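You operate a simulated robot arm through the tools that you are given. There is no shell and no other tool. Be economical: measure what you need, move in short steps, check, and stop when the job is done.

Carry out the task below with a simulated robot arm. There is one attempt and no reset: what you move stays moved.

Task
Load the buffing wheel with the green wax at high speed.
Fine: put the bar back in its cup, stop the buffer and turn the speed back to low. Set down upright: what you pick out.
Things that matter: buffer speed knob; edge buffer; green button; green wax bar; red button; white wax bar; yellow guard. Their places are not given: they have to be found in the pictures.

The check looks at the end state, three seconds after you hand in, the way a careful person would. Anything else that was tipped, shoved, dropped, spilled or broken makes it a failure.

Robot
A 7-joint arm with a two-finger parallel gripper, fixed in place. Base frame: the origin is at the foot of the arm, x ahead of it, y to its left, z up; the work surface is at about z = 0. Readings come in m, degrees, newtons and seconds.
With the tool pointing down near the work surface it reaches from about 0.22 to 0.58 m from the base axis. Its first joint turns from -66.0 to 66.0 degrees. Payload 2.5 kg.
Tool frame: the origin (TCP) lies between the finger pads and is the grasp point; the fingertips stand 0.023 m ahead of it; z points along the fingers, y is the line along which they close. The gripper opens to 0.094 m. The fingers are 0.038 m wide and 0.01 m thick; the gripper's body (0.054 by 0.096 m) begins 0.039 m behind the TCP.
Orientation is told as [roll, pitch, yaw] about the base's x, y, z axes, in that order, counted from this pose: with the fingers straight down and closing along the base's y, the tool's x points along the base's -x, its y along +y and its z along -z.

Tools
- The arm moves only by the tool move_arm. Its argument "series" is a list of rows, each a list of 2 entries, a list of its own where there are three numbers: the shift along the base's x, y, z in m, then the turn, a rotation vector about the base's x, y, z in degrees. In form: [[[dx, dy, dz], [rx, ry, rz]], ...]. A call has 1 to 8 rows; each row shifts and turns the commanded pose from where the row before left it. "hand" is the finger opening in m, from 0 to 0.094, set as the call begins (left out, the last holds). A row lasts 0.2 s, in which the tool goes at most 0.05 m and 8.6 degrees; a call with a longer step from one row to the next is refused whole, and so is a gripper value outside its range. A pose out of reach is approached as far as the arm can. The call stops where the force on the tool passes 90 N (or 10 N more than at its start, if that is more) or the arm is blocked; 0.2 s more then pass. Each finger travels about 0.108 m/s and halts on what it meets, pressing with about 32 N; the grip force reading is that of the motor and also rises with nothing between the fingers. The clock runs only during rows and for 0.2 s after the last one: add rows that do not move to give the fingers time. It gives the time, the measured TCP pose, the force on the tool (base axes), the opening and the grip force at its end, in the units of the frame above (readings bear some noise), with the torque about the TCP (base axes, N m) and any sound that the robot's microphone picked up.
- Cameras (640 x 400 px; columns grow to the right, rows downward): "scene" is fixed at [0.122, -0.4041, 0.5547]; the picture's right is [0.76, -0.65, 0.00], its down [-0.28, -0.33, -0.90] and it looks along [0.59, 0.68, -0.44] (base axes); focal length 288 px, centre (320, 200). "wrist" rides on the gripper at [0.086, 0.016, -0.074] in the tool frame; the picture's right is [-0.18, 0.98, 0.00], its down [-0.58, -0.11, -0.81] and it looks along [-0.79, -0.15, 0.59] (tool axes); focal length 243 px, centre (320, 200).
- snapshot(camera): a new picture of that camera. No time passes.
- locate(camera, pixels): for up to 12 pixels [column, row] of the newest picture of that camera ("zoom" is the newest enlarged one), the place [x, y, z] in the base frame of the surface seen there, good to about 0.002 m, but the place of the scene camera against the robot may be out by one fixed shift of up to 0.012 m in any direction. No time passes.
- inspect(camera, box): a new picture of the part [left, top, right, bottom] of that camera's present view, enlarged. No time passes.
- job_done(): hands the job in; it is judged then, once.

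Work in short steps. Measure before you move; look again where a grasp or a placing could have gone wrong, and mend it. You have 80 turns and 38 pictures in all, those below and enlarged ones among them. Open the gripper and draw the arm clear of the work before you hand the job in, unless the task says otherwise; then end with one line.

The tools are called after ">>>" as a command line: name --argument value ..., lists and objects as JSON in quotes. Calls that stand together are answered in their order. move_arm: Moves the arm, as the interface text tells. Its arguments: {"type":"object","properties":{"series":{"type":"array","items":{"type":"array"}},"hand":{"type":"number"}},"required":["series"]} The other tools are called the same way: snapshot (camera) takes a picture; locate (camera, pixels) gives the place of the surface under pixels of a picture; inspect (camera, box) takes an enlarged picture of a part of a camera's view; job_done () hands the job in.

At the start:

```text
t: 0.0
tool_pos: [0.4205, 0.0066, 0.403]
tool_rot: [0.0, 0.1, -0.1]
contact_force: [0.7, -0.3, 0.2]
torque: [-0.01, -0.04, -0.01]
opening: 0.0938
gripper_force: 0.0
```

scene: 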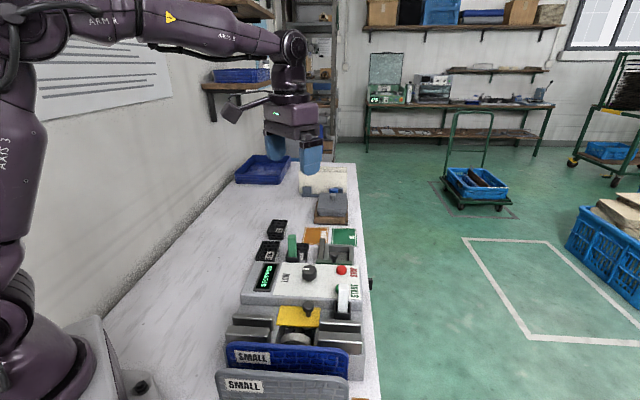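
wrist: 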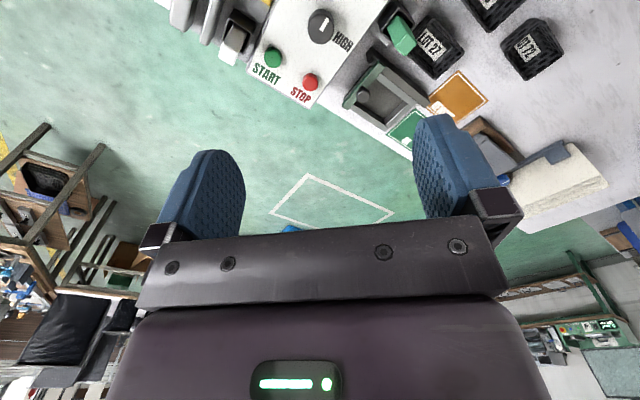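

The scene view shows the buffer control panel around (300,280) and the wax cups near (290,245). I'll enlarge both regions.

>>> inspect --camera "scene" --box '[210, 200, 390, 312]'

>>> inspect --camera "scene" --box '[210, 288, 390, 400]'

>>> inspect --camera "wrist" --box '[160, 0, 580, 220]'

```text
3.56 times, centred on (300, 256) of scene
```

zoom: 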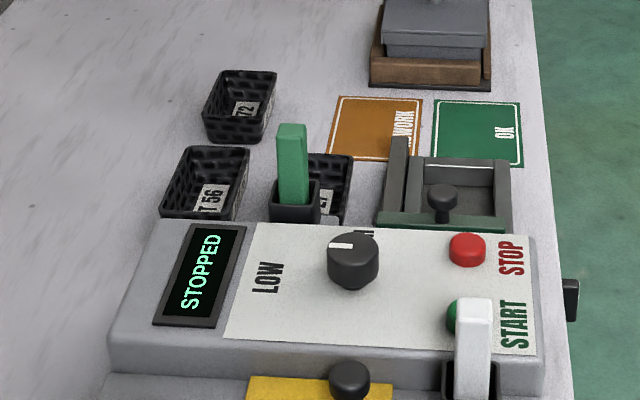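

```text
3.56 times, centred on (300, 344) of scene
```

zoom: 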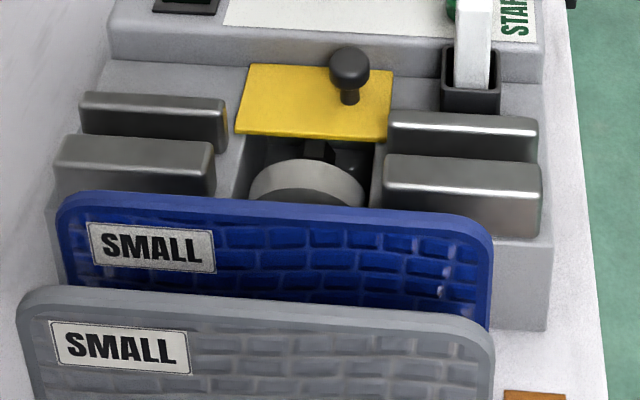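

```text
1.52 times, centred on (370, 110) of wrist
```

zoom: 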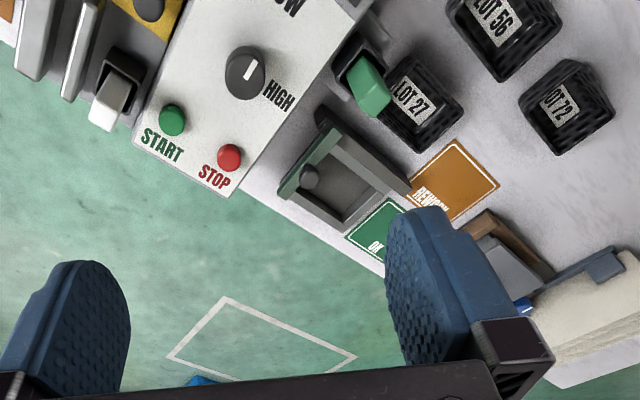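

I'll measure the main points with the scene camera. Taking a fresh scene snapshot isn't needed since nothing has moved, so I'll locate on the first picture's pixels.

>>> locate --camera "scene" --pixels '[[309, 267], [342, 269], [339, 289], [292, 238], [292, 252], [343, 288], [308, 307], [298, 315], [298, 336], [250, 330], [345, 340], [290, 352]]'

>>> locate --camera "wrist" --pixels '[[320, 26], [273, 57], [310, 82], [402, 34], [390, 25], [235, 45], [340, 22], [363, 95]]'

```text
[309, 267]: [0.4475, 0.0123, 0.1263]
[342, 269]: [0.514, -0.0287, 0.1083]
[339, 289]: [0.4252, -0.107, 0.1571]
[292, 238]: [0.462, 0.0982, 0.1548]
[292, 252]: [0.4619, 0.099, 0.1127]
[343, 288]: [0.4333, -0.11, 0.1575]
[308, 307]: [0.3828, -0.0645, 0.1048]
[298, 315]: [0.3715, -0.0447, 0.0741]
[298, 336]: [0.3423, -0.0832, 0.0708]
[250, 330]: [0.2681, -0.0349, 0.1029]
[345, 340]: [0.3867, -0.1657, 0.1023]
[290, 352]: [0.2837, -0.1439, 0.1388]
```

```text
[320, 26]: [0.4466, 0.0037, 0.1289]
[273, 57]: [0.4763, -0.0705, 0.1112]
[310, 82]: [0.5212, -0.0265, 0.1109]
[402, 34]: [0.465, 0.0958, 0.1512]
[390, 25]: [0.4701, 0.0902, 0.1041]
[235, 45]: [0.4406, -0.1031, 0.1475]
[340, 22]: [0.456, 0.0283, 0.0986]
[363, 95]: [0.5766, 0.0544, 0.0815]
```

Both cameras agree to within about 1 cm: the knob is near (0.447,0.005) and the green bar near (0.465,0.096). I'll draw the arm back to view the wheel and guard from above.

>>> move_arm --series '[[[-0.04, -0.016, 0.01], [0, 0, 0]], [[-0.04, -0.016, 0.01], [0, 0, 0]], [[-0.04, -0.016, 0], [0, 0, 0]], [[-0.04, -0.016, 0], [0, 0, 0]]]'

>>> snapshot --camera "wrist"

```text
t: 1.0
tool_pos: [0.2589, -0.0589, 0.4227]
tool_rot: [0.0, 0.0, 0.1]
contact_force: [-0.4, 0.2, 0.1]
torque: [-0.01, -0.02, -0.02]
opening: 0.0939
gripper_force: 0.1
```

```text
32 pictures are left
```

wrist: 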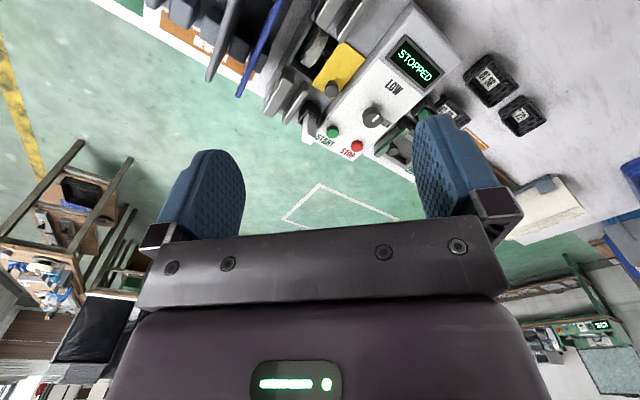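

The wheel and guard show at (320,55). I'll enlarge that region.

>>> inspect --camera "wrist" --box '[250, 0, 490, 150]'

```text
2.67 times, centred on (370, 75) of wrist
```

zoom: 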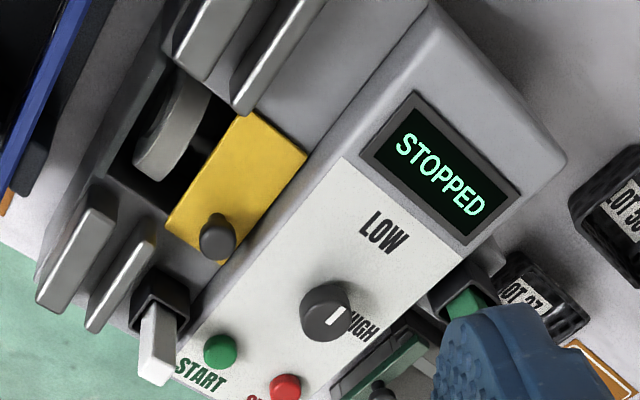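

The guard seems drawn back, with the wheel partly exposed at (170,130), and the knob's mark points close to LOW. I'll tilt the camera down and go closer to be sure.

>>> move_arm --series '[[[0.017, 0.013, -0.041], [0, 7.5, 0]], [[0.017, 0.013, -0.041], [0, 7.5, 0]], [[0.017, 0.013, -0.041], [0, 7.5, 0]], [[0.018, 0.013, -0.041], [0, 7.5, 0]]]'

>>> snapshot --camera "wrist"

```text
t: 2.0
tool_pos: [0.3272, -0.0056, 0.2592]
tool_rot: [0.0, 30.2, 0.0]
contact_force: [0.3, 0.7, 0.6]
torque: [-0.01, 0.0, -0.02]
opening: 0.0942
gripper_force: 0.1
```

```text
30 pictures are left
```

wrist: 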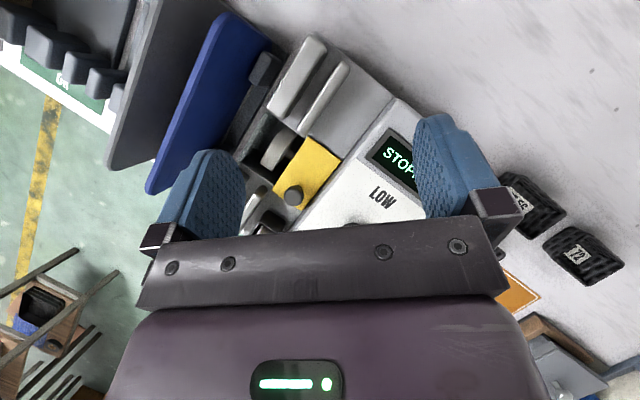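

The wheel and guard are clear at (280,150). I'll enlarge.

>>> inspect --camera "wrist" --box '[220, 80, 412, 200]'

>>> locate --camera "wrist" --pixels '[[277, 135], [290, 147], [268, 155], [278, 160], [292, 193], [308, 143], [338, 160], [280, 190], [318, 45], [345, 62], [235, 140], [250, 20]]'

```text
3.33 times, centred on (316, 140) of wrist
```

zoom: 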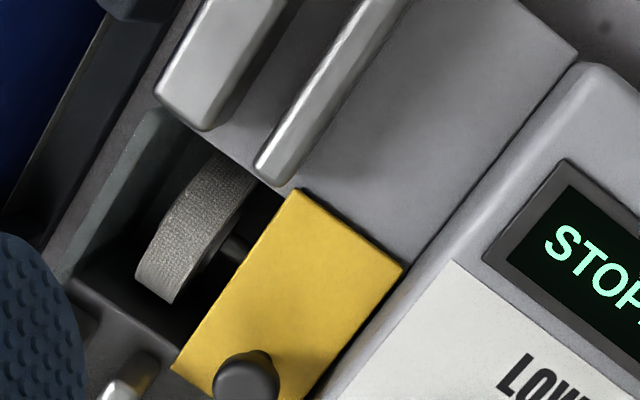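

```text
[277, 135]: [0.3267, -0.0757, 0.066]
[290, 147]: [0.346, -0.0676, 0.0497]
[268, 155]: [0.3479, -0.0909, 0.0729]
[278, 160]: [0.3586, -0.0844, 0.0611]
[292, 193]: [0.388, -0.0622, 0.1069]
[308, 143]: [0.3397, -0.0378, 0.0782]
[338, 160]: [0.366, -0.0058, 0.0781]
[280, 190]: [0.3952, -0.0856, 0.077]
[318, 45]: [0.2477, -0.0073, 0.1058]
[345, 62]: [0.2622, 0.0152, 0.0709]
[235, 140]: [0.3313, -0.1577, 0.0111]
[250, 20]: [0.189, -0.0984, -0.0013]
```

The wheel sits in its slot with the guard drawn off it. I'll measure rim points on the enlarged picture.

>>> locate --camera "zoom" --pixels '[[222, 165], [235, 180], [190, 190], [205, 210], [220, 222], [165, 230], [185, 248], [150, 270], [125, 150], [90, 275], [300, 195], [180, 365]]'

```text
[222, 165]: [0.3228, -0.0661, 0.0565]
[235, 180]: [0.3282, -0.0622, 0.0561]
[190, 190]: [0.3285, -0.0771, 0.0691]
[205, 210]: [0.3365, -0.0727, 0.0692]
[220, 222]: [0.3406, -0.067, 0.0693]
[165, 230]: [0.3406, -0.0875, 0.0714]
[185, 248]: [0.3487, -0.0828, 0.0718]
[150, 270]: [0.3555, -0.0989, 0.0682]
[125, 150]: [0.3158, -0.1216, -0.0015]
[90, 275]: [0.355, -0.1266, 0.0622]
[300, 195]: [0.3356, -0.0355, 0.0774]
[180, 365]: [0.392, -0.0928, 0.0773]
```

The buffer's long axis runs along about (0.70,-0.71), and the wheel top is near (0.345,-0.081,0.072). Now I'll reposition to see the knob and bar between the fingers.

>>> move_arm --series '[[[-0.007, 0.014, 0.01], [0, -7.5, 0]], [[-0.007, 0.014, 0.01], [0, -7.5, 0]], [[-0.007, 0.014, 0.01], [0, -7.5, 0]], [[-0.006, 0.014, 0.011], [0, -7.5, 0]]]'

>>> inspect --camera "wrist" --box '[230, 80, 422, 200]'

```text
t: 3.0
tool_pos: [0.303, 0.0497, 0.3001]
tool_rot: [0.0, -0.2, 0.1]
contact_force: [0.1, 0.5, 0.1]
torque: [0.0, -0.03, -0.01]
opening: 0.094
gripper_force: 0.0
```

```text
3.33 times, centred on (326, 140) of wrist
```

zoom: 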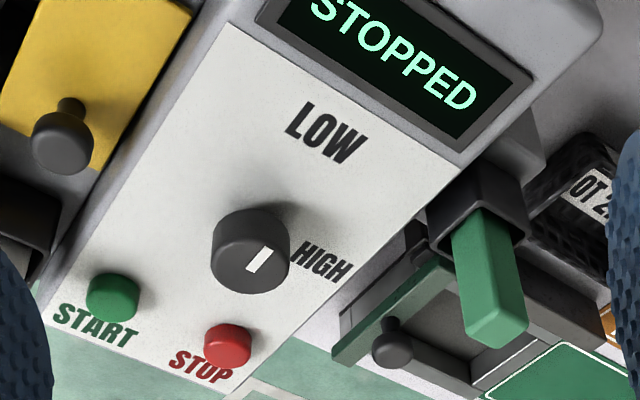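

The mark clearly points toward LOW, and HIGH is 90° clockwise from it. I'll measure the knob, buttons, bar and cup.

>>> locate --camera "zoom" --pixels '[[250, 270], [268, 248], [215, 262], [288, 268], [250, 290], [325, 130], [322, 263], [112, 298], [228, 350], [470, 210], [485, 290], [495, 335]]'

>>> locate --camera "zoom" --pixels '[[455, 240], [510, 225], [470, 340], [527, 325], [502, 347], [490, 320], [430, 215], [525, 240], [470, 165], [520, 195], [445, 160], [455, 232]]'

```text
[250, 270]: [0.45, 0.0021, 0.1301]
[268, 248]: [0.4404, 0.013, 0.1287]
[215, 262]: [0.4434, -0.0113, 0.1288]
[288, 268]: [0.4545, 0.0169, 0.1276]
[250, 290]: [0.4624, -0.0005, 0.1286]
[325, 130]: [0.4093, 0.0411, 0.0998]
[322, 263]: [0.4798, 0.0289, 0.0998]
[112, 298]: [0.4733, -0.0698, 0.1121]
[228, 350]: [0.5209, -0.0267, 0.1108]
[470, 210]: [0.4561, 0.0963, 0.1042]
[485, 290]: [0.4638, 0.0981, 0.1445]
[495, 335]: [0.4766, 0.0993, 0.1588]
```

```text
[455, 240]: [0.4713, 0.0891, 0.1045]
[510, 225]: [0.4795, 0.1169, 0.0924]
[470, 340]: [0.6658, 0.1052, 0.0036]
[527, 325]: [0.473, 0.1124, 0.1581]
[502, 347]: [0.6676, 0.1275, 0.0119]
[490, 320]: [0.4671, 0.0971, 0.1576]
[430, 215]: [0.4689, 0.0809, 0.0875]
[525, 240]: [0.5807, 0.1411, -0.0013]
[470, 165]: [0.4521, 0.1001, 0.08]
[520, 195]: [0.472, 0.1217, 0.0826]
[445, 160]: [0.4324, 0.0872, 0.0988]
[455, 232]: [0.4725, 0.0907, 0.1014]
```

Knob centre is about (0.449,0.0025), radius 0.015, top z 0.129, with the mark at about 131–135°. I'll go above it with yaw +45° and the opening reduced to 0.05.

>>> move_arm --series '[[[0.0243, -0.0079, -0.0167], [0, 0, 7.5]], [[0.0243, -0.0079, -0.0167], [0, 0, 7.5]], [[0.0243, -0.0079, -0.0167], [0, 0, 7.5]], [[0.0243, -0.0079, -0.0167], [0, 0, 7.5]], [[0.0243, -0.0079, -0.0167], [0, 0, 7.5]], [[0.0243, -0.0079, -0.0167], [0, 0, 7.5]], [[0, 0, 0], [0, 0, 0]]]' --hand 0.055

>>> snapshot --camera "scene"

```text
t: 4.6
tool_pos: [0.4479, 0.0018, 0.2001]
tool_rot: [0.0, 0.0, 45.1]
contact_force: [-0.7, -0.5, -0.1]
torque: [0.01, 0.01, 0.02]
opening: 0.0551
gripper_force: 0.0
```

```text
27 pictures are left
```

scene: 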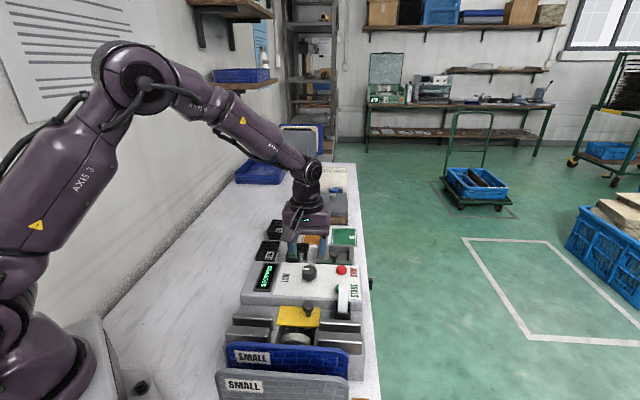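

The gripper is above the knob. I'll lower to z≈0.128 before closing.

>>> move_arm --series '[[[0.0008, 0.0007, -0.024], [0, 0, 0]], [[0, 0, -0.024], [0, 0, 0]], [[0, 0, -0.023], [0, 0, 0]]]'

>>> inspect --camera "scene" --box '[230, 200, 390, 300]'

```text
t: 5.4
tool_pos: [0.4503, 0.0023, 0.1291]
tool_rot: [0.0, 0.0, 45.0]
contact_force: [0.7, -0.4, 0.4]
torque: [-0.03, -0.01, 0.05]
opening: 0.055
gripper_force: 0.0
```

```text
4.00 times, centred on (310, 250) of scene
```

zoom: 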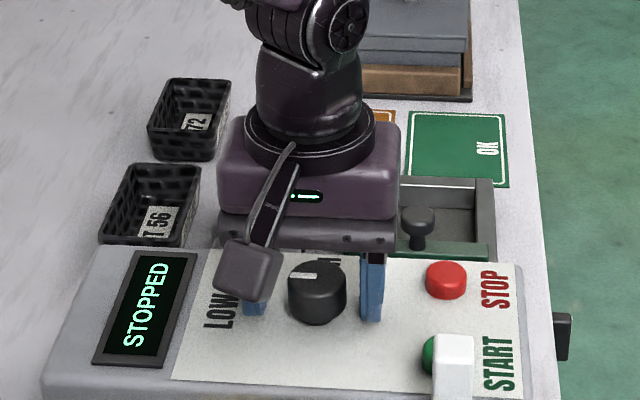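

The fingers straddle the knob evenly. Closing on it.

>>> move_arm --series '[[[0, 0, 0], [0, 0, 0]], [[0, 0, 0], [0, 0, 0]], [[0, 0, 0], [0, 0, 0]]]' --hand 0.0

```text
t: 6.2
tool_pos: [0.4519, 0.0026, 0.1284]
tool_rot: [-0.3, -0.1, 45.0]
contact_force: [18.6, -9.1, -15.5]
torque: [-0.1, -0.48, -0.01]
opening: 0.0333
gripper_force: 44.8
```

Gripped at 0.033 opening with a slight off-centre pull. I'll ease the centre over and turn the knob clockwise in steps.

>>> move_arm --series '[[[0.0015, -0.0008, 0], [0, 0, 0]], [[0, 0, 0], [0, 0, -8]], [[0, 0, 0], [0, 0, -8]], [[0, 0, 0], [0, 0, -8]], [[0, 0, 0], [0, 0, -8]], [[0, 0, 0], [0, 0, -8]]]'

```text
t: 7.6
tool_pos: [0.4517, 0.0011, 0.1281]
tool_rot: [-0.1, -0.1, 4.8]
contact_force: [6.4, -16.5, -11.7]
torque: [-0.22, -1.27, 0.03]
opening: 0.0334
gripper_force: 44.8
```

Turning smoothly; now the remaining 50°.

>>> move_arm --series '[[[0, -0.001, 0], [0, 0, -8.4]], [[0, 0, 0], [0, 0, -8.4]], [[0, 0, 0], [0, 0, -8.4]], [[0, 0, 0], [0, 0, -8.4]], [[0, 0, 0], [0, 0, -8.4]], [[0, 0, 0], [0, 0, -8]]]'

>>> inspect --camera "scene" --box '[230, 200, 390, 300]'

```text
t: 9.0
tool_pos: [0.4511, 0.0011, 0.1292]
tool_rot: [-0.1, 0.0, -44.9]
contact_force: [11.3, -13.2, -26.9]
torque: [-0.56, -0.24, 0.36]
opening: 0.0336
gripper_force: 45.1
```

```text
4.00 times, centred on (310, 250) of scene
```

zoom: 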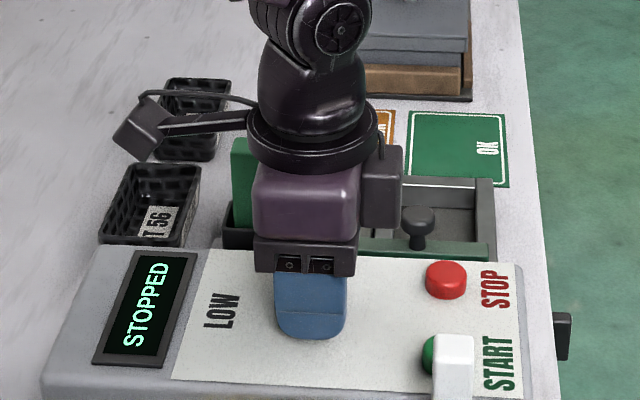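

The turn is complete, with a small reaction torque that suggests the stop. Open, raise, and look at the knob.

>>> move_arm --series '[[[0, 0, 0], [0, 0, 0]], [[0, 0, 0], [0, 0, 0]], [[0, 0, 0.03], [0, 0, 0]], [[0, 0, 0.045], [0, 0, 0]]]' --hand 0.055

>>> inspect --camera "scene" --box '[230, 200, 390, 300]'

```text
t: 10.0
tool_pos: [0.4518, 0.0031, 0.2027]
tool_rot: [-0.1, 0.1, -44.9]
contact_force: [1.1, -0.7, 0.3]
torque: [0.0, 0.0, -0.02]
opening: 0.055
gripper_force: 0.1
```

```text
4.00 times, centred on (310, 250) of scene
```

zoom: 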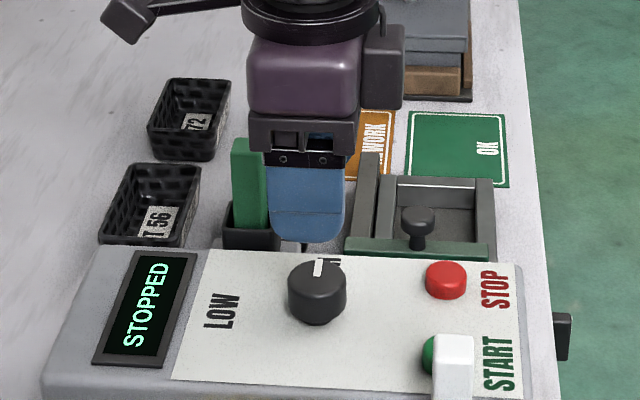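

The mark now points at HIGH and the green bar stands undisturbed. Next I close the fingers, turn back to yaw +45° and move above the green START button at (0.474,-0.070).

>>> move_arm --series '[[[0.003, -0.009, 0], [0, 0, 8.2]], [[0.003, -0.009, 0], [0, 0, 8.2]], [[0.003, -0.009, 0], [0, 0, 8.2]], [[0.003, -0.009, 0], [0, 0, 8.2]], [[0.003, -0.009, 0], [0, 0, 8.2]], [[0.003, -0.009, 0], [0, 0, 8.2]], [[0.003, -0.009, 0], [0, 0, 8.2]], [[0.004, -0.007, 0], [0, 0, 8.2]]]' --hand 0.0

>>> move_arm --series '[[[0, 0, 0], [0, 0, 8.2]], [[0, 0, 0], [0, 0, 8.2]], [[0, 0, 0], [0, 0, 8]], [[0, 0, -0.03], [0, 0, 0]], [[0, 0, 0], [0, 0, 0]]]'

>>> inspect --camera "scene" --box '[250, 210, 410, 310]'

```text
t: 11.8
tool_pos: [0.4766, -0.0688, 0.2046]
tool_rot: [0.0, 0.0, 20.8]
contact_force: [0.2, -0.9, -0.1]
torque: [-0.03, 0.02, -0.02]
opening: 0.0
gripper_force: 32.1
```

```text
t: 13.0
tool_pos: [0.4771, -0.0681, 0.1729]
tool_rot: [-0.1, 0.0, 45.1]
contact_force: [0.4, -0.7, 0.3]
torque: [-0.01, 0.02, 0.01]
opening: 0.0003
gripper_force: 32.2
```

```text
4.00 times, centred on (330, 260) of scene
```

zoom: 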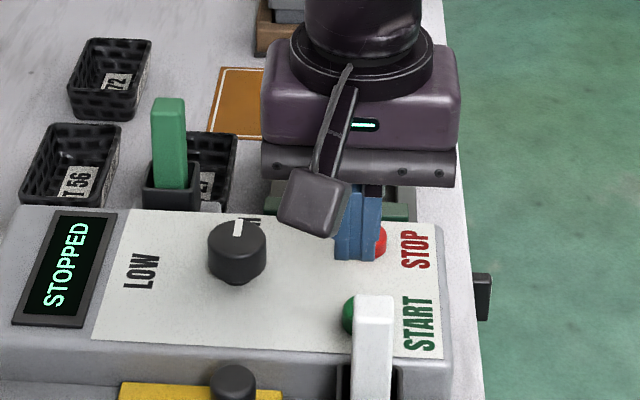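

Fingers are over the button. I'll check the camera housing's bottom height against the white bar before descending.

>>> locate --camera "zoom" --pixels '[[318, 233], [283, 225], [335, 200], [375, 298], [350, 305], [355, 255], [378, 310]]'

```text
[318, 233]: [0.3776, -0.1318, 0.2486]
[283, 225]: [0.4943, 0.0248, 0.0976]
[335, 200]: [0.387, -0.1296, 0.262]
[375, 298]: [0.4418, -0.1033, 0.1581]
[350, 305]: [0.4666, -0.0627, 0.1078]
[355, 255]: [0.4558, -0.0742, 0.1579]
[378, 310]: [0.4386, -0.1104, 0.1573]
```

The housing is well clear (0.249 now, against a bar top at 0.158). Descending slowly onto START.

>>> move_arm --series '[[[0, 0, -0.02], [0, 0, 0]], [[0, 0, -0.014], [0, 0, 0]], [[0, 0, -0.003], [0, 0, 0]], [[0, 0, -0.003], [0, 0, 0]]]'

```text
t: 14.0
tool_pos: [0.4761, -0.0683, 0.1338]
tool_rot: [-0.1, 0.0, 45.0]
contact_force: [1.6, -0.4, 1.0]
torque: [0.02, 0.0, -0.03]
opening: 0.0
gripper_force: 31.8
```

Tips are about at the button's top with no contact yet. A few more millimetres.

>>> move_arm --series '[[[0, 0, -0.002], [0, 0, 0]], [[0, 0, -0.002], [0, 0, 0]], [[0, 0, -0.0015], [0, 0, 0]]]'

>>> inspect --camera "scene" --box '[230, 210, 390, 310]'

```text
t: 14.8
tool_pos: [0.4769, -0.0686, 0.1299]
tool_rot: [0.1, 0.0, 44.9]
contact_force: [-0.1, 0.5, 6.7]
torque: [0.0, -0.02, -0.01]
opening: 0.0
gripper_force: 32.0
heard: click
```

```text
4.00 times, centred on (310, 260) of scene
```

zoom: 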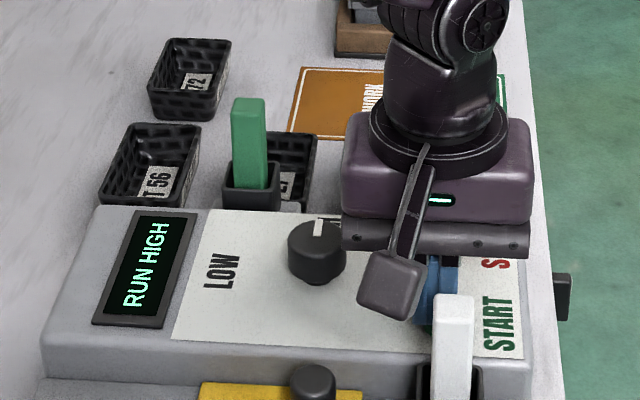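

The display reads RUN HIGH. I'll lift off and go to view the green bar up close with the yaw kept at 45°.

>>> move_arm --series '[[[0, 0, 0.04], [0, 0, 0]], [[0, 0, 0.04], [0, 0, 0]], [[0, 0, 0.03], [0, 0, 0]], [[-0.027, 0.032, 0], [0, 0, 0]], [[-0.027, 0.032, 0], [0, 0, 0]], [[-0.026, 0.032, 0], [0, 0, 0]], [[0, 0, 0], [0, 0, 0]]]' --hand 0.06

>>> inspect --camera "wrist" --box '[200, 60, 440, 210]'

```text
t: 16.4
tool_pos: [0.396, 0.0257, 0.2378]
tool_rot: [-0.1, 0.0, 45.1]
contact_force: [-0.7, 0.4, -0.3]
torque: [0.04, 0.03, -0.02]
opening: 0.0601
gripper_force: 0.0
```

```text
2.67 times, centred on (320, 135) of wrist
```

zoom: 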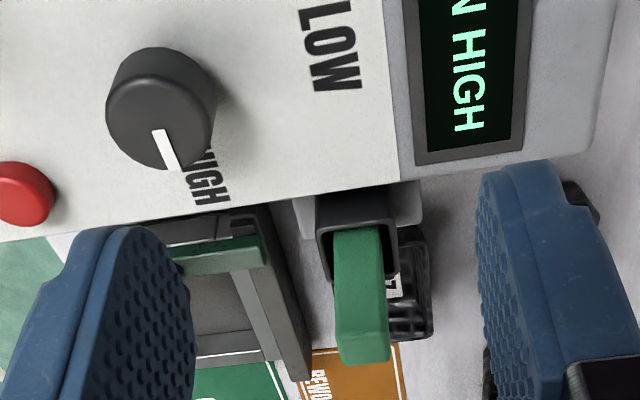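

The bar stands at zoom (362,300), its top face near (365,347), with its faces parallel to the buffer axes. Measuring.

>>> locate --camera "zoom" --pixels '[[345, 340], [383, 334], [386, 353], [347, 360], [365, 347], [340, 300], [380, 290], [360, 280], [325, 238], [395, 232], [322, 200], [385, 195]]'

```text
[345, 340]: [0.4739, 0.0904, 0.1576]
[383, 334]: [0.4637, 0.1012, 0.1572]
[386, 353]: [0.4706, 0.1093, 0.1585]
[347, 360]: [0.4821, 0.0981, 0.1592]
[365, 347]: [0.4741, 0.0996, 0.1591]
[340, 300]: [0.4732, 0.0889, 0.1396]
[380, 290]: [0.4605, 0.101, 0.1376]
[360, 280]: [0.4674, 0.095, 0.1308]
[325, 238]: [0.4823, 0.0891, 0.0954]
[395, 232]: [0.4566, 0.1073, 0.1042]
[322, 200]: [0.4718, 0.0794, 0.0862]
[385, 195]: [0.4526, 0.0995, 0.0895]
```

The bar's centre is about (0.473,0.0998), its top at 0.158, about 18 mm along u. I'll move over it, then descend to TCP z 0.137 so the tips stay above the cup rim at about 0.104.

>>> move_arm --series '[[[0.026, 0.025, -0.004], [0, 0, 0]], [[0.026, 0.025, -0.004], [0, 0, 0]], [[0.025, 0.024, -0.004], [0, 0, 0]], [[0, 0, -0.01], [0, 0, 0]], [[0, 0, 0], [0, 0, 0]]]' --hand 0.05

>>> inspect --camera "scene" --box '[230, 190, 390, 290]'

```text
t: 17.6
tool_pos: [0.4719, 0.1019, 0.2165]
tool_rot: [0.1, 0.0, 45.0]
contact_force: [0.1, 0.7, 0.3]
torque: [0.03, -0.01, 0.04]
opening: 0.05
gripper_force: 0.0
```

```text
4.00 times, centred on (310, 240) of scene
```

zoom: 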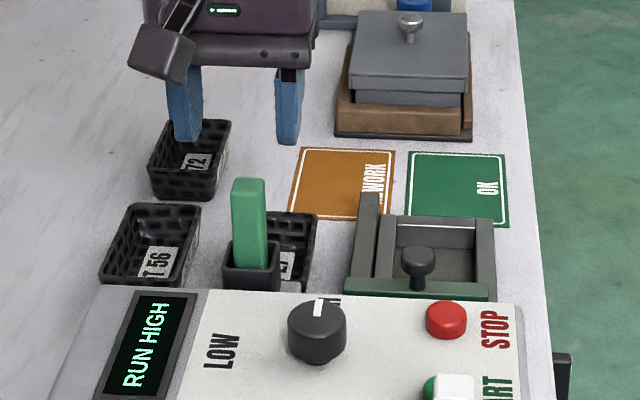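

The fingers are centred above the bar. Descending to z≈0.137.

>>> move_arm --series '[[[0, -0.001, -0.025], [0, 0, 0]], [[0, 0, -0.025], [0, 0, 0]], [[0, 0, -0.02], [0, 0, 0]], [[0, 0, -0.009], [0, 0, 0]]]'

>>> inspect --camera "scene" --box '[230, 190, 390, 290]'

```text
t: 18.6
tool_pos: [0.4724, 0.0999, 0.1369]
tool_rot: [-0.1, 0.0, 45.0]
contact_force: [-0.3, -1.1, 0.4]
torque: [0.03, -0.03, -0.02]
opening: 0.0498
gripper_force: 0.0
```

```text
4.00 times, centred on (310, 240) of scene
```

zoom: 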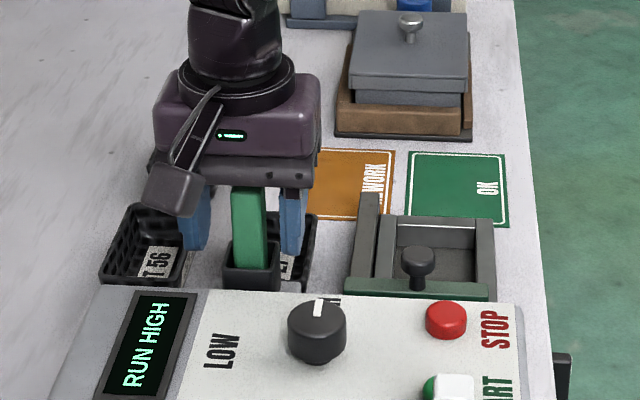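

The fingers straddle the bar evenly. Closing.

>>> move_arm --series '[[[0, 0, 0], [0, 0, 0]], [[0, 0, 0], [0, 0, 0]], [[0, 0, 0], [0, 0, 0]]]' --hand 0.0

```text
t: 19.4
tool_pos: [0.4719, 0.0989, 0.1366]
tool_rot: [0.0, 0.0, 45.0]
contact_force: [-0.6, 0.9, 1.5]
torque: [0.04, 0.02, 0.02]
opening: 0.0194
gripper_force: 31.9
```

Gripped at 19 mm. Lifting straight up out of the cup, then looking at the bar's length.

>>> move_arm --series '[[[0, 0, 0.02], [0, 0, 0]], [[0, 0, 0.03], [0, 0, 0]], [[0, 0, 0.03], [0, 0, 0]], [[0, 0, 0.03], [0, 0, 0]]]'

>>> inspect --camera "scene" --box '[230, 150, 390, 250]'

```text
t: 20.4
tool_pos: [0.4745, 0.0999, 0.2469]
tool_rot: [0.0, 0.0, 45.0]
contact_force: [0.5, 0.4, 0.8]
torque: [0.0, -0.04, 0.02]
opening: 0.0192
gripper_force: 32.0
```

```text
4.00 times, centred on (310, 200) of scene
```

zoom: 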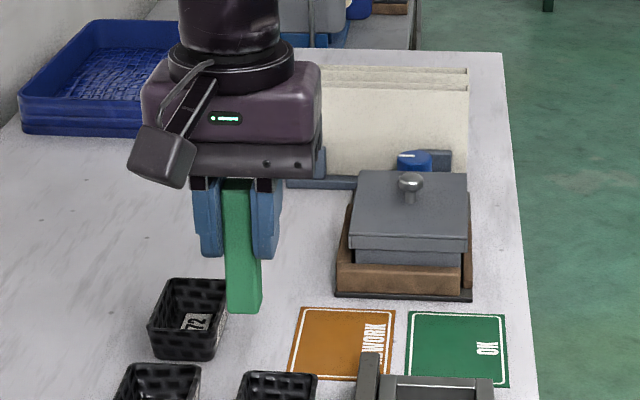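

The bar hangs clear. I'll measure its bottom and top relative to the TCP.

>>> locate --camera "zoom" --pixels '[[244, 308], [230, 308], [258, 306], [236, 185], [210, 250], [265, 250]]'

```text
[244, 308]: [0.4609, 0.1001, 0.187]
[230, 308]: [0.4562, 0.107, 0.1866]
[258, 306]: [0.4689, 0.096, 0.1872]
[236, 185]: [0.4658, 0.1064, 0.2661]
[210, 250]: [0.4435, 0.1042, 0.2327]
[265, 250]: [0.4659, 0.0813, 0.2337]
```

The bar's bottom is about 0.062 below the TCP. The wheel top is about (0.3435,-0.083,0.072), so contact should come near TCP z 0.134. I'll cross over at height.

>>> move_arm --series '[[[-0.0218, -0.0304, 0], [0, 0, 0]], [[-0.0218, -0.0304, 0], [0, 0, 0]], [[-0.0218, -0.0304, 0], [0, 0, 0]], [[-0.0218, -0.0304, 0], [0, 0, 0]], [[-0.0218, -0.0304, 0], [0, 0, 0]], [[-0.0218, -0.0304, 0], [0, 0, 0]], [[0, 0, -0.03], [0, 0, 0]], [[0, 0, -0.03], [0, 0, 0]]]'

>>> inspect --camera "scene" --box '[220, 250, 380, 350]'

>>> snapshot --camera "wrist"

```text
t: 22.2
tool_pos: [0.3418, -0.0811, 0.1873]
tool_rot: [0.0, 0.0, 45.0]
contact_force: [0.2, -0.8, 0.0]
torque: [0.03, 0.02, 0.01]
opening: 0.0193
gripper_force: 32.3
```

```text
4.00 times, centred on (300, 300) of scene
```

zoom: 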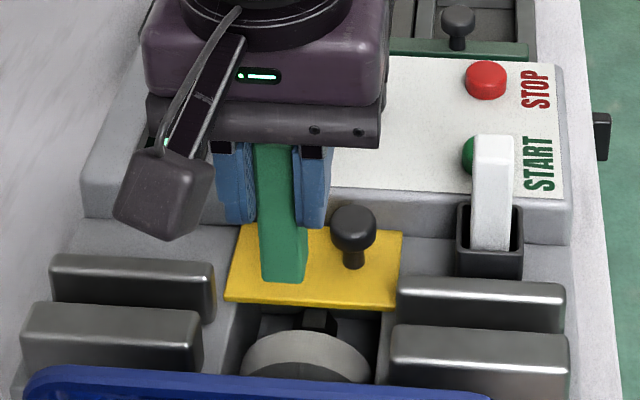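

```text
16 pictures are left
```

wrist: 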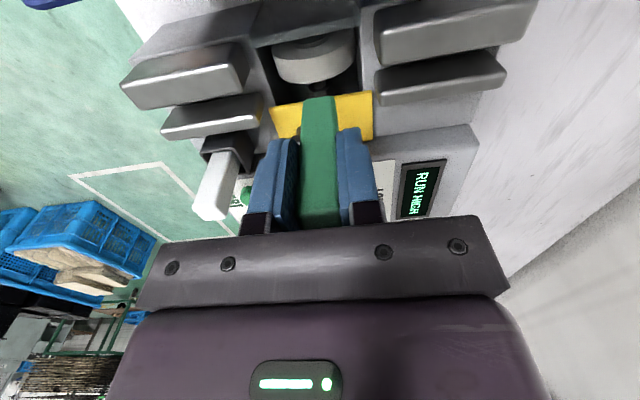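

The wrist view shows the bar end at (318,100) and the wheel rim at (315,55). I'll measure both in this camera for alignment.

>>> locate --camera "wrist" --pixels '[[318, 99], [304, 102], [333, 102], [275, 60], [295, 50], [315, 44], [335, 38], [353, 38], [300, 72], [325, 68], [345, 60], [318, 110]]'

```text
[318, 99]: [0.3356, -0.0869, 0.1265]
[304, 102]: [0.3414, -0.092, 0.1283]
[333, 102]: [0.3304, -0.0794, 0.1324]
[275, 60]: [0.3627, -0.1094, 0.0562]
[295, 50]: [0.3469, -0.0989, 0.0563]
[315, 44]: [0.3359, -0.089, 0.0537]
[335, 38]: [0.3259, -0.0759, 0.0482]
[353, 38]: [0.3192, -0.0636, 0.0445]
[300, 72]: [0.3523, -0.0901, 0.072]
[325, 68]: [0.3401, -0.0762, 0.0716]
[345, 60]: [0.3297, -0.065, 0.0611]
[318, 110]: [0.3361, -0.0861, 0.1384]
```

The bar overlaps the wheel's width; its centre is about 5 mm short along u. I'll shift and descend to just above the rim.

>>> move_arm --series '[[[0.004, -0.003, -0.015], [0, 0, 0]], [[0, 0, -0.015], [0, 0, 0]], [[0, 0, -0.014], [0, 0, 0]], [[0, 0, 0], [0, 0, 0]]]'

```text
t: 23.2
tool_pos: [0.3447, -0.0844, 0.1429]
tool_rot: [0.0, -0.1, 45.0]
contact_force: [-0.8, -0.2, -0.6]
torque: [-0.02, -0.01, -0.02]
opening: 0.0192
gripper_force: 32.1
```

No contact yet. Stepping down in small increments.

>>> move_arm --series '[[[0, 0, -0.003], [0, 0, 0]], [[0, 0, -0.002], [0, 0, 0]], [[0, 0, -0.002], [0, 0, 0]], [[0, 0, 0], [0, 0, 0]]]'

```text
t: 24.2
tool_pos: [0.3459, -0.0849, 0.1362]
tool_rot: [0.0, 0.0, 44.9]
contact_force: [-0.2, -0.2, -0.8]
torque: [-0.02, -0.01, -0.02]
opening: 0.0194
gripper_force: 32.3
```

Still no contact at 0.136. Continuing by 1 mm steps.

>>> move_arm --series '[[[0, 0, -0.001], [0, 0, 0]], [[0, 0, -0.001], [0, 0, 0]], [[0, 0, -0.001], [0, 0, 0]], [[0, 0, 0], [0, 0, 0]]]'

```text
t: 25.2
tool_pos: [0.347, -0.0845, 0.1327]
tool_rot: [0.0, 0.0, 45.0]
contact_force: [0.3, 0.0, -0.4]
torque: [0.0, 0.0, 0.01]
opening: 0.0194
gripper_force: 32.0
```

Still free. Two more small steps.

>>> move_arm --series '[[[-0.001, 0.001, -0.001], [0, 0, 0]], [[0, 0, -0.001], [0, 0, 0]], [[0, 0, -0.001], [0, 0, 0]], [[0, 0, 0], [0, 0, 0]]]'

>>> inspect --camera "wrist" --box '[230, 10, 422, 130]'

```text
t: 26.2
tool_pos: [0.3468, -0.0837, 0.1324]
tool_rot: [-0.5, -0.2, 45.1]
contact_force: [7.5, -6.7, 29.9]
torque: [-0.4, -0.4, 0.0]
opening: 0.0196
gripper_force: 31.7
```

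```text
3.33 times, centred on (326, 70) of wrist
```

zoom: 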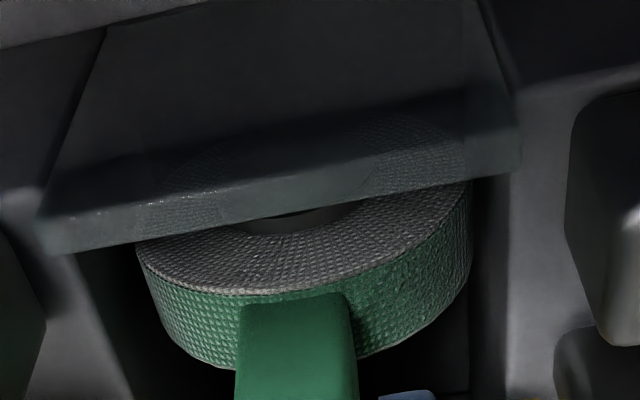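

Contact at about 30 N, and the rim is coated green all over. I'll ease the pressure, dwell briefly, then lift away.

>>> move_arm --series '[[[0, 0, 0.001], [0, 0, 0]], [[0, 0, 0], [0, 0, 0]], [[0, 0, 0], [0, 0, 0]], [[0, 0, 0], [0, 0, 0]], [[0, 0, 0], [0, 0, 0]]]'

>>> move_arm --series '[[[0, 0, 0.03], [0, 0, 0]], [[0, 0, 0.04], [0, 0, 0]], [[0, 0, 0.045], [0, 0, 0]], [[0, 0, 0], [0, 0, 0]]]'

>>> inspect --camera "scene" --box '[180, 180, 420, 330]'

```text
t: 27.4
tool_pos: [0.3445, -0.0831, 0.1315]
tool_rot: [-0.1, 0.0, 45.0]
contact_force: [4.1, -2.1, 28.6]
torque: [-0.12, -0.28, 0.02]
opening: 0.0196
gripper_force: 32.3
```

```text
t: 28.4
tool_pos: [0.3442, -0.0858, 0.2458]
tool_rot: [0.0, 0.0, 45.1]
contact_force: [-0.4, 0.2, -0.4]
torque: [0.04, 0.0, 0.01]
opening: 0.0195
gripper_force: 31.8
```

```text
2.67 times, centred on (300, 255) of scene
```

zoom: 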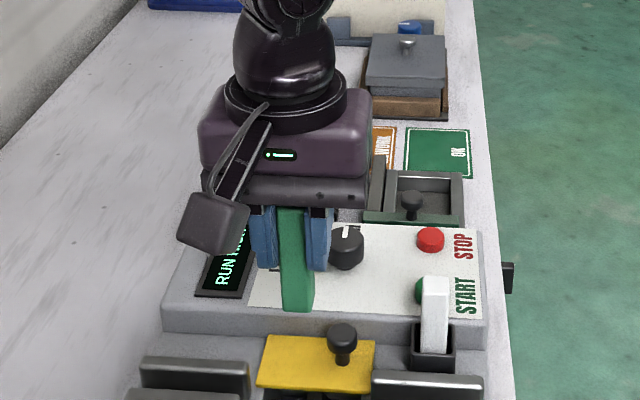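

The bar is still held straight. I'll retrace the exact commanded shift back over the cup at height.

>>> move_arm --series '[[[0.0213, 0.0307, 0], [0, 0, 0]], [[0.0213, 0.0307, 0], [0, 0, 0]], [[0.0213, 0.0307, 0], [0, 0, 0]], [[0.0213, 0.0307, 0], [0, 0, 0]], [[0.0213, 0.0308, 0], [0, 0, 0]], [[0.0213, 0.0308, 0], [0, 0, 0]], [[0, 0, -0.03], [0, 0, 0]], [[0, 0, 0], [0, 0, 0]]]'

>>> inspect --camera "wrist" --box '[230, 50, 422, 170]'

```text
t: 30.2
tool_pos: [0.4744, 0.1023, 0.2163]
tool_rot: [0.1, 0.0, 45.1]
contact_force: [-0.2, 0.0, -0.5]
torque: [0.02, -0.02, -0.01]
opening: 0.0196
gripper_force: 31.8
```

```text
3.33 times, centred on (326, 110) of wrist
```

zoom: 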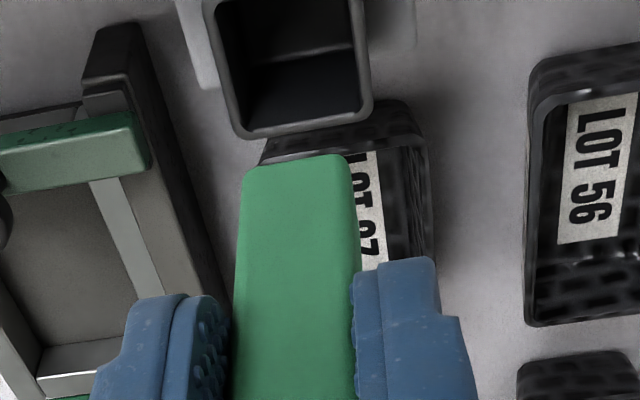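

The cup opening is visible at (290,60) and the bar end at (293,160). I'll check their alignment.

>>> locate --camera "zoom" --pixels '[[240, 132], [300, 122], [366, 108], [222, 60], [362, 40], [210, 10], [250, 172], [295, 162], [343, 158], [295, 200], [290, 100], [285, 20]]'

```text
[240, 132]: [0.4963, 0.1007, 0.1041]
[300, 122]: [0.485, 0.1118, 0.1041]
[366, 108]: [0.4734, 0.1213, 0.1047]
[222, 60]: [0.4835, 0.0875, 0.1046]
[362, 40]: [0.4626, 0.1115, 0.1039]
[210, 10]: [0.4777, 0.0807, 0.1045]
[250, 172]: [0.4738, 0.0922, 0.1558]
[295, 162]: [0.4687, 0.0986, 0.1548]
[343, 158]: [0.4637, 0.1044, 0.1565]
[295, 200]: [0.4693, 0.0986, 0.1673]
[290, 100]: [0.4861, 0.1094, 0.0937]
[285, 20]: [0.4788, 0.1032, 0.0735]
```

The bar end is about 3 mm toward +v from the cup centre, within clearance. I'll correct by (-1,-2.5) mm and lower partway.

>>> move_arm --series '[[[-0.001, -0.0025, -0.01], [0, 0, 0]], [[0, 0, -0.02], [0, 0, 0]], [[0, 0, -0.02], [0, 0, 0]], [[0, 0, -0.01], [0, 0, 0]], [[0, 0, 0], [0, 0, 0]]]'

```text
t: 31.4
tool_pos: [0.4714, 0.0976, 0.1567]
tool_rot: [0.0, 0.0, 45.1]
contact_force: [-0.1, -0.6, -0.5]
torque: [0.0, -0.02, 0.0]
opening: 0.0194
gripper_force: 31.6
```

The bar end is inside the cup (bottom about 0.095 against the rim at 0.104) with no contact. Continuing down gently.

>>> move_arm --series '[[[0, 0, -0.008], [0, 0, 0]], [[0, 0, -0.006], [0, 0, 0]], [[0, 0, -0.003], [0, 0, 0]], [[0, 0, -0.001], [0, 0, 0]], [[0, 0, 0], [0, 0, 0]]]'

```text
t: 32.6
tool_pos: [0.471, 0.0974, 0.139]
tool_rot: [0.0, 0.0, 45.0]
contact_force: [0.4, -1.5, -0.4]
torque: [-0.02, -0.02, 0.0]
opening: 0.0198
gripper_force: 32.4
```

Almost at the grasp height. A few more half-millimetre steps to find the floor.

>>> move_arm --series '[[[0, 0, -0.001], [0, 0, 0]], [[0, 0, -0.001], [0, 0, 0]], [[0, 0, -0.001], [0, 0, 0]], [[0, 0, 0], [0, 0, 0]]]'

```text
t: 33.6
tool_pos: [0.4725, 0.0981, 0.1371]
tool_rot: [-0.1, -0.1, 44.9]
contact_force: [-2.6, -0.5, 9.4]
torque: [-0.1, 0.18, -0.01]
opening: 0.0195
gripper_force: 31.8
```

The bar stands on the cup floor (9 N). Releasing gently and rising.

>>> move_arm --series '[[[0, 0, 0.0005], [0, 0, 0]], [[0, 0, 0], [0, 0, 0]], [[0, 0, 0], [0, 0, 0]], [[0, 0, 0.03], [0, 0, 0]], [[0, 0, 0.04], [0, 0, 0]], [[0, 0, 0.03], [0, 0, 0]]]' --hand 0.05

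>>> inspect --camera "scene" --box '[230, 200, 390, 300]'

```text
t: 35.0
tool_pos: [0.4729, 0.0998, 0.2361]
tool_rot: [0.0, 0.0, 45.0]
contact_force: [0.1, 0.0, -0.5]
torque: [0.03, -0.01, 0.02]
opening: 0.0502
gripper_force: 0.1
```

```text
4.00 times, centred on (310, 250) of scene
```

zoom: 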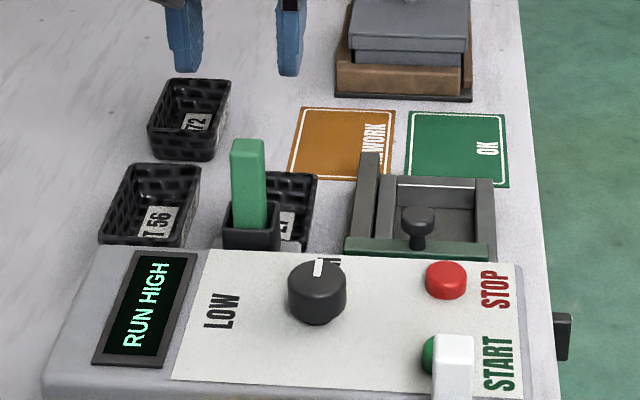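

The bar is upright in its cup, as at the start. Next, the red STOP button at (0.521,-0.0266): close the fingers and move above it.

>>> move_arm --series '[[[0.012, -0.0316, 0], [0, 0, 0]], [[0.012, -0.0316, 0], [0, 0, 0]], [[0.012, -0.0316, 0], [0, 0, 0]], [[0.012, -0.0316, 0], [0, 0, 0]], [[0, 0, -0.04], [0, 0, 0]], [[0, 0, -0.04], [0, 0, 0]], [[0, 0, -0.017], [0, 0, 0]], [[0, 0, 0], [0, 0, 0]]]' --hand 0.0

```text
t: 36.8
tool_pos: [0.5194, -0.0291, 0.1416]
tool_rot: [0.1, 0.0, 45.0]
contact_force: [0.1, -0.7, 0.0]
torque: [0.01, -0.01, 0.01]
opening: 0.0
gripper_force: 32.3
```

Tips are about 7 mm above the button; pressing.

>>> move_arm --series '[[[0.001, 0.001, -0.005], [0, 0, 0]], [[0, 0, -0.003], [0, 0, 0]], [[0, 0, -0.002], [0, 0, 0]], [[0, 0, -0.0015], [0, 0, 0]]]'

```text
t: 37.8
tool_pos: [0.521, -0.0259, 0.1297]
tool_rot: [-0.2, -0.1, 45.0]
contact_force: [2.2, -2.2, 5.6]
torque: [-0.05, -0.09, 0.0]
opening: 0.0001
gripper_force: 31.9
heard: click
```

Clicked. Lift, swing over to the knob and turn to yaw -45°.

>>> move_arm --series '[[[0, 0, 0.035], [0, 0, 0]], [[0, 0, 0.035], [0, 0, 0]], [[-0.0178, 0.0071, 0], [0, 0, -8.2]], [[-0.0178, 0.0071, 0], [0, 0, -8.2]], [[-0.0177, 0.007, 0], [0, 0, -8.2]], [[-0.0177, 0.007, 0], [0, 0, -8.2]], [[0, 0, 0], [0, 0, -8.2]], [[0, 0, 0], [0, 0, -8.2]]]' --hand 0.055

>>> move_arm --series '[[[0, 0, 0], [0, 0, -8.2]], [[0, 0, 0], [0, 0, -8.2]], [[0, 0, 0], [0, 0, -8.2]], [[0, 0, 0], [0, 0, -8.2]], [[0, 0, 0], [0, 0, -8]], [[0, 0, 0], [0, 0, 0]]]'

>>> inspect --camera "scene" --box '[230, 200, 390, 300]'

```text
t: 39.6
tool_pos: [0.4497, 0.0008, 0.1993]
tool_rot: [0.0, 0.1, -4.3]
contact_force: [-0.1, 0.0, -0.5]
torque: [-0.01, 0.02, 0.0]
opening: 0.0553
gripper_force: 0.1
```

```text
t: 41.0
tool_pos: [0.4494, 0.0019, 0.1974]
tool_rot: [0.1, -0.1, -45.1]
contact_force: [0.1, -0.4, -0.7]
torque: [-0.01, 0.02, 0.0]
opening: 0.055
gripper_force: 0.1
```

```text
4.00 times, centred on (310, 250) of scene
```

zoom: 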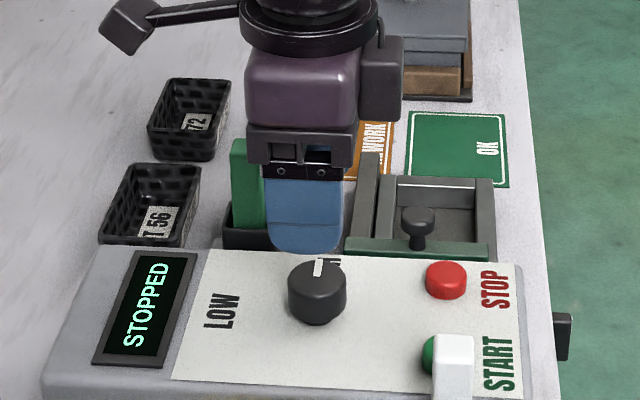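

The display reads STOPPED. I'll lower onto the knob and grip it.

>>> move_arm --series '[[[0.0005, 0, -0.024], [0, 0, 0]], [[0, 0, -0.024], [0, 0, 0]], [[0, 0, -0.019], [0, 0, 0]], [[0, 0, 0], [0, 0, 0]]]'

>>> move_arm --series '[[[0, 0, 0], [0, 0, 0]], [[0, 0, 0], [0, 0, 0]], [[0, 0, 0], [0, 0, 0]]]' --hand 0.0

```text
t: 42.0
tool_pos: [0.4513, 0.0022, 0.1279]
tool_rot: [0.0, 0.0, -45.0]
contact_force: [0.5, 1.3, 0.2]
torque: [0.0, -0.02, -0.01]
opening: 0.0548
gripper_force: 0.1
```

```text
t: 42.8
tool_pos: [0.451, 0.002, 0.129]
tool_rot: [-0.1, 0.1, -45.1]
contact_force: [4.9, 0.6, -5.5]
torque: [0.08, -0.05, 0.0]
opening: 0.0332
gripper_force: 45.2
```

Knob held. Turning counter-clockwise 90° back to LOW.

>>> move_arm --series '[[[0, 0, 0], [0, 0, 8.2]], [[0, 0, 0], [0, 0, 8.2]], [[0, 0, 0], [0, 0, 8.2]], [[0, 0, 0], [0, 0, 8.2]], [[0, 0, 0], [0, 0, 8.2]], [[0, 0, 0], [0, 0, 8.2]]]'

>>> move_arm --series '[[[0, 0, 0], [0, 0, 8.2]], [[0, 0, 0], [0, 0, 8.2]], [[0, 0, 0], [0, 0, 8.2]], [[0, 0, 0], [0, 0, 8.2]], [[0, 0, 0], [0, 0, 8]], [[0, 0, 0], [0, 0, 0]]]'

```text
t: 44.2
tool_pos: [0.45, 0.0012, 0.1307]
tool_rot: [0.0, -0.1, 4.4]
contact_force: [18.4, 6.4, -33.9]
torque: [0.08, -0.82, -0.01]
opening: 0.0334
gripper_force: 45.0
```

```text
t: 45.6
tool_pos: [0.4497, 0.0011, 0.1294]
tool_rot: [0.0, 0.1, 45.2]
contact_force: [17.6, 3.4, -35.2]
torque: [0.34, -0.38, -0.17]
opening: 0.0335
gripper_force: 44.9
```

Full turn made. Open, rise, and check the knob.

>>> move_arm --series '[[[0, 0, 0], [0, 0, 0]], [[0, 0, 0], [0, 0, 0]], [[0, 0, 0.03], [0, 0, 0]], [[0, 0, 0.045], [0, 0, 0]], [[0, 0, 0.045], [0, 0, 0]], [[0, 0, 0.045], [0, 0, 0]]]' --hand 0.055

>>> inspect --camera "scene" --box '[210, 200, 390, 312]'

```text
t: 47.0
tool_pos: [0.4482, 0.0009, 0.296]
tool_rot: [0.1, 0.0, 45.0]
contact_force: [0.0, 0.5, 0.3]
torque: [0.04, 0.01, -0.01]
opening: 0.055
gripper_force: 0.0
```

```text
3.56 times, centred on (300, 256) of scene
```

zoom: 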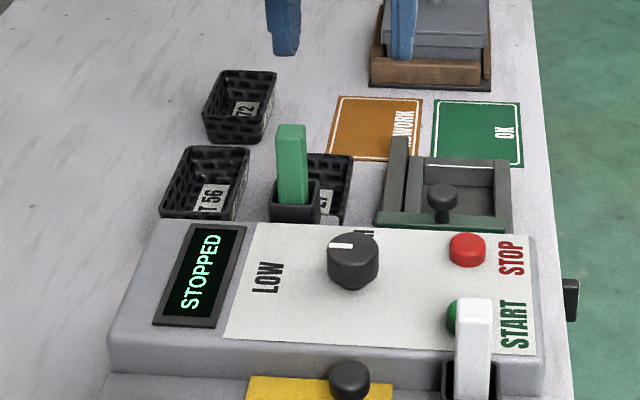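

The panel matches the start picture: knob at LOW, STOPPED, bar upright. I'll raise the arm clear and check the wheel once.

>>> move_arm --series '[[[-0.01, 0.01, 0.04], [0, 0, 0]], [[-0.01, 0.01, 0.04], [0, 0, 0]], [[0, 0, 0.02], [0, 0, 0]]]' --hand 0.094

>>> inspect --camera "scene" --box '[210, 288, 390, 400]'

```text
t: 47.8
tool_pos: [0.4289, 0.021, 0.3972]
tool_rot: [0.1, 0.1, 45.0]
contact_force: [0.1, -0.4, 0.6]
torque: [0.01, 0.02, -0.01]
opening: 0.0942
gripper_force: 0.2
```

```text
3.56 times, centred on (300, 344) of scene
```

zoom: 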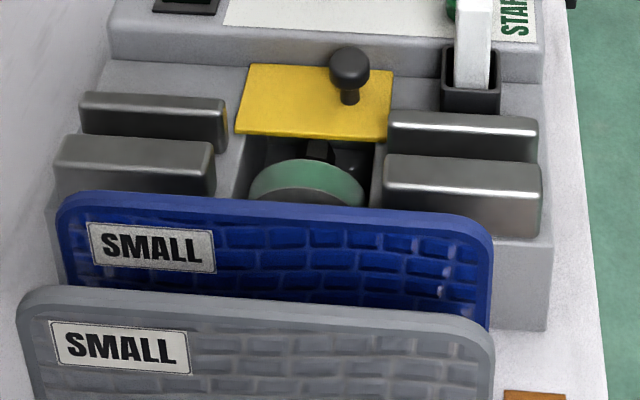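

The wheel rim is green, everything else is in place and the arm is clear. Handing in.

>>> job_done

```text
The job is handed in.
```

The buffing wheel is loaded with green wax at high speed, the bar is back upright in its cup, the buffer is stopped, and the speed knob is on LOW.
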